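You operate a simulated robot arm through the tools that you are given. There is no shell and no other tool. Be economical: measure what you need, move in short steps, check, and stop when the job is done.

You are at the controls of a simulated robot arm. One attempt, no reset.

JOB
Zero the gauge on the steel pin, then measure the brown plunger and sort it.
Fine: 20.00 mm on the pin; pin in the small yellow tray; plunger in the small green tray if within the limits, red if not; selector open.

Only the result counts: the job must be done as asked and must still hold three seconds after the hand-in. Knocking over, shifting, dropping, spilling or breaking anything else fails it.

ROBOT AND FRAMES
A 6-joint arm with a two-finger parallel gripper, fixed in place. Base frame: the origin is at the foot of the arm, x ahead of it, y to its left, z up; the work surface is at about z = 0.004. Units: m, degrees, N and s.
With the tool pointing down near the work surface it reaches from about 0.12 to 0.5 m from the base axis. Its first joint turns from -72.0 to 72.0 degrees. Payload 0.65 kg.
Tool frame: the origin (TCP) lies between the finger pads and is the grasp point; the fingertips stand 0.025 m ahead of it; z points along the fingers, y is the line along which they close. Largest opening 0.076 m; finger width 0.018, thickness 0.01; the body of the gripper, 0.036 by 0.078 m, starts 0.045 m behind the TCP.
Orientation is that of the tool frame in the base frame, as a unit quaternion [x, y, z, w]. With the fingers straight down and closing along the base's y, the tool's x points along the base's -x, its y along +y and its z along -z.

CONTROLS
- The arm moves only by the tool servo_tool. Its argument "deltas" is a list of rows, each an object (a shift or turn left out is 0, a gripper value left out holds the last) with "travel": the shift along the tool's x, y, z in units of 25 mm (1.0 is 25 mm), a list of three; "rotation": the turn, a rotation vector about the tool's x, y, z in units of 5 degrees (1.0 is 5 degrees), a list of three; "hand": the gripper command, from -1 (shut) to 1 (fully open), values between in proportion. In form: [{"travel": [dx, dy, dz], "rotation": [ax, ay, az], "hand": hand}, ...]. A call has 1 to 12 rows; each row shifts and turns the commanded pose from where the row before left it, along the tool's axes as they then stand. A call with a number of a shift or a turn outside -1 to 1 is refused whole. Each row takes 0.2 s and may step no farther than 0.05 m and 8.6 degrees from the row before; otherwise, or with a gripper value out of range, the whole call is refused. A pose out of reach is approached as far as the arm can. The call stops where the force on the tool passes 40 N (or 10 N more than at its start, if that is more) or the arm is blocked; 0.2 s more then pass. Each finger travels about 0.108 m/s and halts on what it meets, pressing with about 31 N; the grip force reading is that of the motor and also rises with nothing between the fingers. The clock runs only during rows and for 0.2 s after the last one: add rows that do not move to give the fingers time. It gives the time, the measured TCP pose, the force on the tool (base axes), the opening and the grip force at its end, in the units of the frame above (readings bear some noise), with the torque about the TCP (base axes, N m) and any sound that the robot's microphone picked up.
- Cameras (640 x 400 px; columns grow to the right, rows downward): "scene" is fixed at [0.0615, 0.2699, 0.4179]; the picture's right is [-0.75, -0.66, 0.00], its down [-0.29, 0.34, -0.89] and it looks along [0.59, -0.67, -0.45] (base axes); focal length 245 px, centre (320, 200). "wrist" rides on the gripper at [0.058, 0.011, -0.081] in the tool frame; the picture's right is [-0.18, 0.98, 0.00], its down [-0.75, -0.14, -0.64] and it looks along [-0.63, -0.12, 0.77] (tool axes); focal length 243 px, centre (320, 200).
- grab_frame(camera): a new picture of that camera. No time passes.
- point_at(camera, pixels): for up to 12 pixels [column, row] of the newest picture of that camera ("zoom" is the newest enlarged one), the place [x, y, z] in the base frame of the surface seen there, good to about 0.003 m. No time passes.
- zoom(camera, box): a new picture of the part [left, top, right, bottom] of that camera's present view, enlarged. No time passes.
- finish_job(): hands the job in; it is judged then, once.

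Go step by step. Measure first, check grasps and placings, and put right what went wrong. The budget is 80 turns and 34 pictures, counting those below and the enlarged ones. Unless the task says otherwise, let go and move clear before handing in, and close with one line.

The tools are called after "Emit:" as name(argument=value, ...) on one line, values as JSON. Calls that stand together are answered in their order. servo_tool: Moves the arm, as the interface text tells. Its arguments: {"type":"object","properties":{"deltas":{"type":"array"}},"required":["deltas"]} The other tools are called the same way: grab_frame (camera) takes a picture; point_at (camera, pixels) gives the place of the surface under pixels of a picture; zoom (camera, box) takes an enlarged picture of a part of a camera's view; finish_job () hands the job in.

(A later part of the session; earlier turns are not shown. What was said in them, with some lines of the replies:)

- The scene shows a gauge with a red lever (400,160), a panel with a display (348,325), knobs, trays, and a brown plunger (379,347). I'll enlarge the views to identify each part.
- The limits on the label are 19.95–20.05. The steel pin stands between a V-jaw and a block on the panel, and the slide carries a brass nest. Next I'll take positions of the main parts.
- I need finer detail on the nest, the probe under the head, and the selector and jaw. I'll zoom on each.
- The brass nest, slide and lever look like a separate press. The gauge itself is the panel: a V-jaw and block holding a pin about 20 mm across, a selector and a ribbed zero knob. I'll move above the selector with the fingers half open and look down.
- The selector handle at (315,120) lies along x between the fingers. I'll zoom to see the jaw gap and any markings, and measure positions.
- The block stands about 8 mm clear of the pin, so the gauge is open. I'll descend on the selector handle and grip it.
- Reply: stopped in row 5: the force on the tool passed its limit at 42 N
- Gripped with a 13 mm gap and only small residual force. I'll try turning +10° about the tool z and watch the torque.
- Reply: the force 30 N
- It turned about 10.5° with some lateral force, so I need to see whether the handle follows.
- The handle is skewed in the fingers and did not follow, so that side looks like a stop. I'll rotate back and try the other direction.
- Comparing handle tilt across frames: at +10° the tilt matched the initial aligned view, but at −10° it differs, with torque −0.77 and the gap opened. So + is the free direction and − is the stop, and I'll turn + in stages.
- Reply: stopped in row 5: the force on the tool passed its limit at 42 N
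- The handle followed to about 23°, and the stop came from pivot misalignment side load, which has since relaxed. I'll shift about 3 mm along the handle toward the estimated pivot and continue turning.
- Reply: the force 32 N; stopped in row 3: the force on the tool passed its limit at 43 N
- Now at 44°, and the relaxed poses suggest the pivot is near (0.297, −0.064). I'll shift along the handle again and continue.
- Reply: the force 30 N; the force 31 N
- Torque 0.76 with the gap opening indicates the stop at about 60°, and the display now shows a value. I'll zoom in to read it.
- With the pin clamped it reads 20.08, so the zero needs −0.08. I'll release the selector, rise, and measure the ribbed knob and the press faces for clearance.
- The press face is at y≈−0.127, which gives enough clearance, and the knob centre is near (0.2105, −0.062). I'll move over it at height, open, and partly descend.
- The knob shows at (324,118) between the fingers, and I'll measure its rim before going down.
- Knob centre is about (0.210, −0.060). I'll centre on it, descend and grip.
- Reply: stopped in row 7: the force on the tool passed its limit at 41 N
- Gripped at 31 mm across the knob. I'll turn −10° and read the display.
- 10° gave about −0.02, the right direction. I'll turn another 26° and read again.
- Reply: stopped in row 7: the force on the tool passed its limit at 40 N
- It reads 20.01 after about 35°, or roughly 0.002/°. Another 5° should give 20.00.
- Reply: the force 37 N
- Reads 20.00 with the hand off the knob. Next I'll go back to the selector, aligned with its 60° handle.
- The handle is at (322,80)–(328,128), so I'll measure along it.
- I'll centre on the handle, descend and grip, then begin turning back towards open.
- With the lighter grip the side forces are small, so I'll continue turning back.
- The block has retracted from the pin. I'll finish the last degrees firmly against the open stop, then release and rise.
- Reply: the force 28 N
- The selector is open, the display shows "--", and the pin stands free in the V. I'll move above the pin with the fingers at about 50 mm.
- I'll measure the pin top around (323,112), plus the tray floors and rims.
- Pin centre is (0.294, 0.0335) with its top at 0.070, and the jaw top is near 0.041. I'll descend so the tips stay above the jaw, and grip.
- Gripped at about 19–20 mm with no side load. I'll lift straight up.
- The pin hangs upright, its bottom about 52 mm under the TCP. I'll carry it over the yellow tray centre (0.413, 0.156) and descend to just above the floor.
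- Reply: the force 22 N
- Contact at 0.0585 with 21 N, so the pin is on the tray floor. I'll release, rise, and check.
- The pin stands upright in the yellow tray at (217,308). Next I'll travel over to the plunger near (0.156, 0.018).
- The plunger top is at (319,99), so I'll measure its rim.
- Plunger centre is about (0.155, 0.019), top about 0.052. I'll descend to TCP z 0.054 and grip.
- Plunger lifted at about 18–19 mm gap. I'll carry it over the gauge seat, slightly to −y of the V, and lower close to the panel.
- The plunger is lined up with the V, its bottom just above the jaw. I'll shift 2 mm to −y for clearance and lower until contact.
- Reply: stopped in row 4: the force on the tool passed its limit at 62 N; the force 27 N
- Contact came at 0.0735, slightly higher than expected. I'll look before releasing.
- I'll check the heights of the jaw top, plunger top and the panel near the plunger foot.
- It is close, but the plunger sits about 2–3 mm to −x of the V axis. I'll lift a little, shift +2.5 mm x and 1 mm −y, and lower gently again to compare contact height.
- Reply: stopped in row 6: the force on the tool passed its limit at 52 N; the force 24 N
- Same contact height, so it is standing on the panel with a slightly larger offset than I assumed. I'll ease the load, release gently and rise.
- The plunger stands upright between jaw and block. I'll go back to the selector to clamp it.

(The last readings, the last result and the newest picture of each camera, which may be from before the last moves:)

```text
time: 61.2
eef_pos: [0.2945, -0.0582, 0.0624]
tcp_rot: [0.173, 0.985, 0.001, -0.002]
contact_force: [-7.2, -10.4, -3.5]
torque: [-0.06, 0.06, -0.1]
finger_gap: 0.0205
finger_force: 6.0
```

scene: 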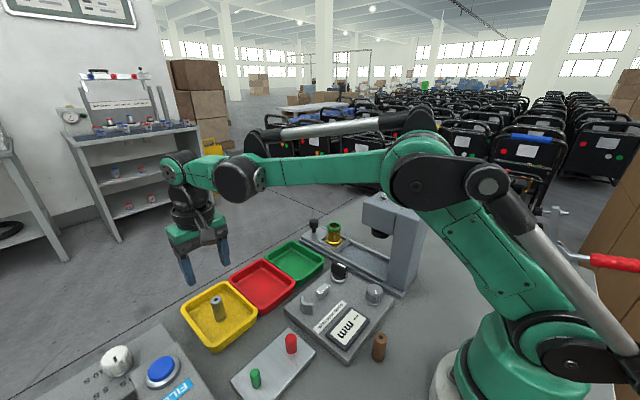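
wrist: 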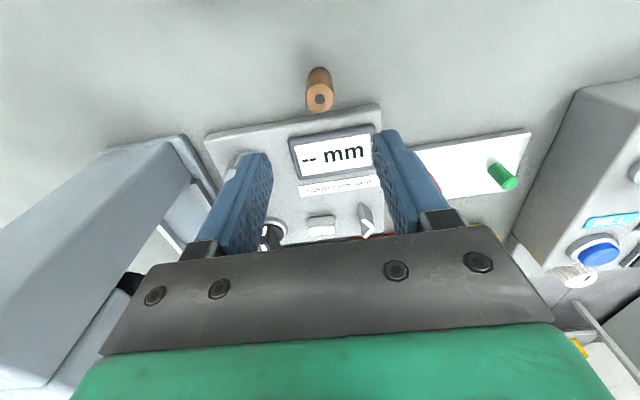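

The finger asymmetry shows the pivot about 4 mm further −y. I'll correct for that and keep turning to the 60° stop.

Emit:
servo_tool(deltas=[{"travel": [-0.05, -0.15, 0]}, {"rotation": [0, 0, 0.8]}, {"rotation": [0, 0, 0.8]}, {"rotation": [0, 0, 0.8]}, {"rotation": [0, 0, 0.8]}, {"rotation": [0, 0, 0.8]}, {}])

Emit:
servo_tool(deltas=[{"rotation": [0, 0, 0.8]}, {"rotation": [0, 0, 0.8]}, {"rotation": [0, 0, 0.8]}, {"rotation": [0, 0, 0.8]}, {"hand": -0.9}, {"rotation": [0, 0, 0.8]}, {}])

Emit:
zoom(camera="scene", box=[284, 260, 412, 340])

```text
time: 62.7
eef_pos: [0.2962, -0.064, 0.0621]
tcp_rot: [0.336, 0.942, 0.003, -0.001]
contact_force: [0.2, 2.8, 6.0]
torque: [-0.48, 0.13, 0.0]
finger_gap: 0.0129
finger_force: 33.2
stopped in row 7: the force on the tool passed its limit at 43 N (the readings are from after the stop); the commanded pose is now the measured one
```

```text
time: 63.9
eef_pos: [0.2962, -0.0612, 0.0629]
tcp_rot: [0.463, 0.886, 0.004, 0.001]
contact_force: [3.6, -0.1, -6.1]
torque: [0.01, 0.7, -0.01]
finger_gap: 0.0127
finger_force: 33.2
stopped in row 5: the force on the tool passed its limit at 40 N (the readings are from after the stop); the commanded pose is now the measured one
```

```text
5.00 times, centred on (348, 300) of scene
```

zoom: 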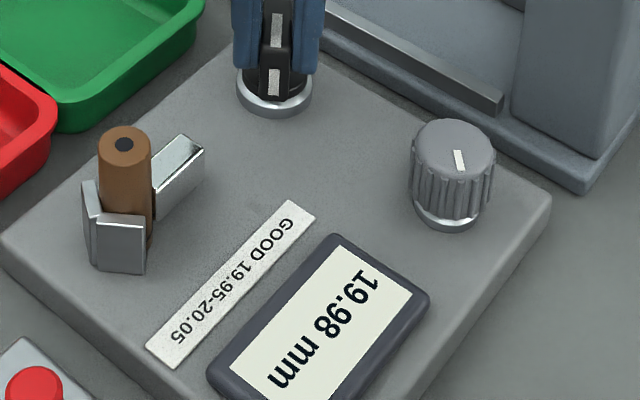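

It reads 19.98 with the handle near 55°. I'll push on to the end stop and confirm the reading.

Emit:
servo_tool(deltas=[{"rotation": [0, 0, 0.8]}, {"rotation": [0, 0, 0.7]}, {}])

Emit:
zoom(camera="scene", box=[284, 260, 412, 340])

```text
time: 64.7
eef_pos: [0.2969, -0.0611, 0.0637]
tcp_rot: [0.52, 0.854, 0.004, 0.001]
contact_force: [10.4, 8.9, 21.8]
torque: [-0.48, -0.02, 0.74]
finger_gap: 0.0133
finger_force: 33.1
```

```text
5.00 times, centred on (348, 300) of scene
```

zoom: 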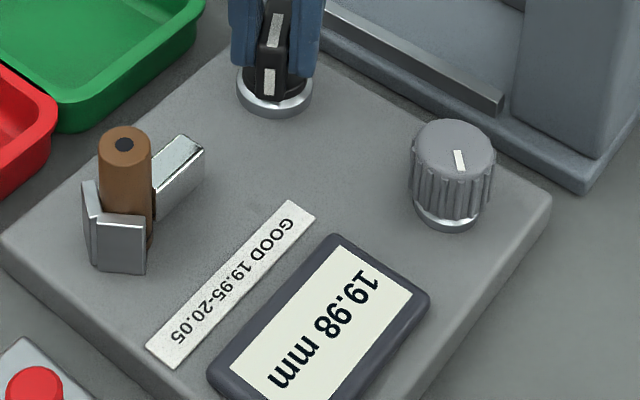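

At the stop it still reads 19.98, within 19.95–20.05, so it goes to green. I'll turn the selector back to open with a lighter grip.

Emit:
servo_tool(deltas=[{"hand": -0.66}, {"rotation": [0, 0, -0.8]}, {"rotation": [0, 0, -0.8]}, {"rotation": [0, 0, -0.8]}, {"rotation": [0, 0, -0.8]}, {"rotation": [0, 0, -0.8]}, {"rotation": [0, 0, -0.8]}, {}])

Emit:
servo_tool(deltas=[{"travel": [0, -0.04, 0]}, {"rotation": [0, 0, -0.8]}, {"rotation": [0, 0, -0.8]}, {"rotation": [0, 0, -0.8]}, {"rotation": [0, 0, -0.8]}, {"rotation": [0, 0, -0.8]}, {"rotation": [0, 0, -0.8]}, {}])

```text
time: 66.5
eef_pos: [0.2967, -0.061, 0.0633]
tcp_rot: [0.331, 0.943, 0.005, 0.002]
contact_force: [-1.8, -3.6, -1.0]
torque: [-0.05, 0.11, -0.02]
finger_gap: 0.0161
finger_force: 2.1
```

```text
time: 68.3
eef_pos: [0.2954, -0.0627, 0.0635]
tcp_rot: [0.128, 0.992, 0.004, 0.002]
contact_force: [-0.1, -5.7, -0.8]
torque: [-0.12, -0.04, 0.01]
finger_gap: 0.0177
finger_force: 2.8
```

About 15° remain. I'll finish against the open stop with a firm close at the end, then release and rise.

Emit:
servo_tool(deltas=[{"travel": [0, -0.06, 0]}, {"rotation": [0, 0, -0.8]}, {"rotation": [0, 0, -0.8]}, {"rotation": [0, 0, -0.8]}, {"rotation": [0, 0, -0.8]}, {"rotation": [0, 0, -0.6]}, {"hand": -0.9}, {}, {}])

Emit:
servo_tool(deltas=[{"hand": -0.1}, {}, {"travel": [0, 0, -0.8]}, {"travel": [0, 0, -0.8]}, {"travel": [0, 0, -0.8]}, {"travel": [0, 0, -0.8]}, {"rotation": [0, 0, 0.5]}, {}])

```text
time: 70.3
eef_pos: [0.2962, -0.0632, 0.0643]
tcp_rot: [-0.037, 0.999, 0.003, 0.002]
contact_force: [-4.9, -16.5, -4.5]
torque: [-0.33, 0.13, -0.19]
finger_gap: 0.0177
finger_force: 8.2
```

```text
time: 72.1
eef_pos: [0.2958, -0.0633, 0.1426]
tcp_rot: [-0.016, 1.0, 0.003, 0.003]
contact_force: [-0.2, -0.8, -0.5]
torque: [0.03, -0.02, -0.01]
finger_gap: 0.0343
finger_force: 0.1
```

Now to the plunger, seated in the V where the pin was (0.2946, 0.0333). I'll move over, descend and grip it the same way.

Emit:
servo_tool(deltas=[{"travel": [-0.015, 0.967, 0], "hand": 0.3}, {"travel": [-0.015, 0.967, 0]}, {"travel": [-0.015, 0.967, 0]}, {"travel": [-0.015, 0.967, 0]}, {"rotation": [0, 0, 0.36]}, {}])

Emit:
grab_frame(camera="wrist")

Emit:
point_at(camera="wrist", pixels=[[323, 110], [316, 110], [331, 110], [323, 103], [323, 117], [200, 120]])

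```text
time: 73.5
eef_pos: [0.2945, 0.0317, 0.1442]
tcp_rot: [0.001, 1.0, 0.004, 0.004]
contact_force: [0.0, 0.5, -1.3]
torque: [0.0, 0.0, 0.0]
finger_gap: 0.0497
finger_force: 0.2
```

```text
2 pictures are left
```

wrist: 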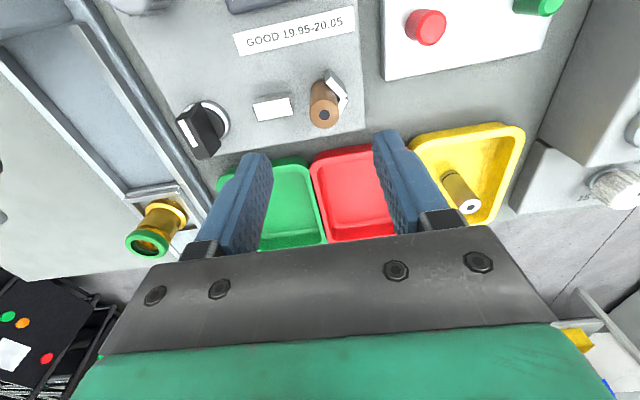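

```text
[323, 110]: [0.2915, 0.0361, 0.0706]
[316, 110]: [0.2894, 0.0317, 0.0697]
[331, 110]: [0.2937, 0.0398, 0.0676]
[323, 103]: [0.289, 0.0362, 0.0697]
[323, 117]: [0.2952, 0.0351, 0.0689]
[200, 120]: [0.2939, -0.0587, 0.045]
```

The selector looks the same as in the earlier open view, and the plunger is upright near (0.293, 0.034). I'll descend and grip.

Emit:
servo_tool(deltas=[{"travel": [0.03, 0.08, 0.9]}, {"travel": [0, 0, 0.9]}, {"travel": [0, 0, 0.9]}, {"travel": [0, 0, 0.2]}, {"hand": -0.2}, {"hand": -0.4}, {"hand": -0.6}, {"hand": -0.8}, {}])

Emit:
servo_tool(deltas=[{"travel": [0, 0, -0.5]}, {"travel": [0, 0, -0.8]}, {"travel": [0, 0, -0.8]}, {"travel": [0, 0, -0.8]}, {}])

```text
time: 75.5
eef_pos: [0.2945, 0.0357, 0.0733]
tcp_rot: [0.001, 1.0, 0.004, 0.003]
contact_force: [-0.2, -8.9, 16.8]
torque: [-0.54, 0.0, -0.01]
finger_gap: 0.0184
finger_force: 30.6
```

```text
time: 76.7
eef_pos: [0.2938, 0.036, 0.1453]
tcp_rot: [0.0, 1.0, 0.004, 0.004]
contact_force: [0.3, 0.0, -1.1]
torque: [0.0, 0.01, 0.03]
finger_gap: 0.0183
finger_force: 31.3
```

Held at 18.3 mm and lifted. I'll carry it over the green tray centre (0.415, −0.043) and lower gently.

Emit:
servo_tool(deltas=[{"travel": [-0.968, -0.632, 0]}, {"travel": [-0.968, -0.632, 0]}, {"travel": [-0.968, -0.632, 0]}, {"travel": [-0.968, -0.632, 0]}, {"travel": [-0.968, -0.632, 0]}, {}, {"travel": [0, 0, 0.8]}, {"travel": [0, 0, 0.8]}, {"travel": [0, 0, 0.8]}, {"travel": [0, 0, 0.72]}, {}])

Emit:
servo_tool(deltas=[{"travel": [0, 0, 0.06]}, {"travel": [0, 0, 0.06]}, {"travel": [0, 0, 0.06]}, {}])

```text
time: 79.1
eef_pos: [0.4132, -0.0434, 0.0661]
tcp_rot: [0.0, 1.0, 0.004, 0.003]
contact_force: [-0.1, -0.6, -0.6]
torque: [-0.01, 0.01, -0.05]
finger_gap: 0.0189
finger_force: 30.9
```

```text
time: 80.1
eef_pos: [0.4142, -0.0434, 0.0624]
tcp_rot: [0.0, 1.0, 0.004, 0.003]
contact_force: [0.8, -2.9, 12.9]
torque: [-0.2, -0.08, 0.02]
finger_gap: 0.0187
finger_force: 31.0
```

Contact with 13 N on the green tray floor. I'll release, rise clear and check.

Emit:
servo_tool(deltas=[{"hand": -0.45}, {"hand": -0.3}, {"hand": 0.1}, {"hand": 0.3}, {}, {"travel": [0, 0, -0.5]}, {"travel": [0, 0, -0.8]}, {"travel": [0, 0, -0.8]}, {"travel": [0, 0, -0.8]}, {"travel": [0, 0, -0.8]}, {"travel": [0, 0, -0.8]}, {}])

Emit:
zoom(camera="scene", box=[170, 220, 426, 380])

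```text
time: 82.7
eef_pos: [0.4135, -0.0436, 0.1754]
tcp_rot: [0.0, 1.0, 0.003, 0.003]
contact_force: [0.4, -0.6, -1.2]
torque: [0.01, 0.01, 0.0]
finger_gap: 0.0495
finger_force: 0.0
```

```text
2.50 times, centred on (298, 300) of scene
```

zoom: 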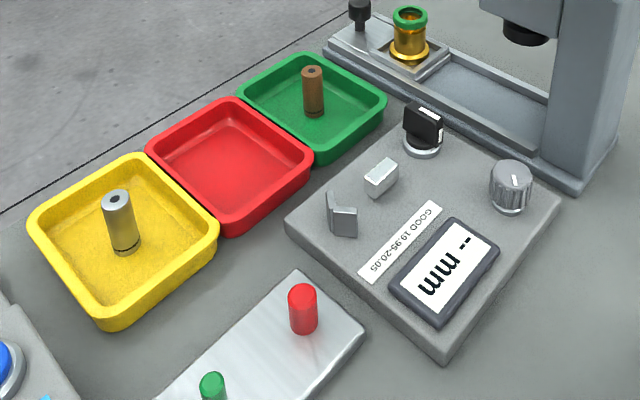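

The pin stands in the yellow tray and the plunger in the green one. The selector is open with "--" on the display, and the arm is clear, so I'm handing in.

Emit:
finish_job()

```text
The job is handed in.
```

The job is done and handed in: I zeroed the gauge to 20.00 mm on the pin and put the pin in the yellow tray. The plunger measured 19.98 mm, inside the 19.95–20.05 limits, so it went in the green tray, and the selector is open.
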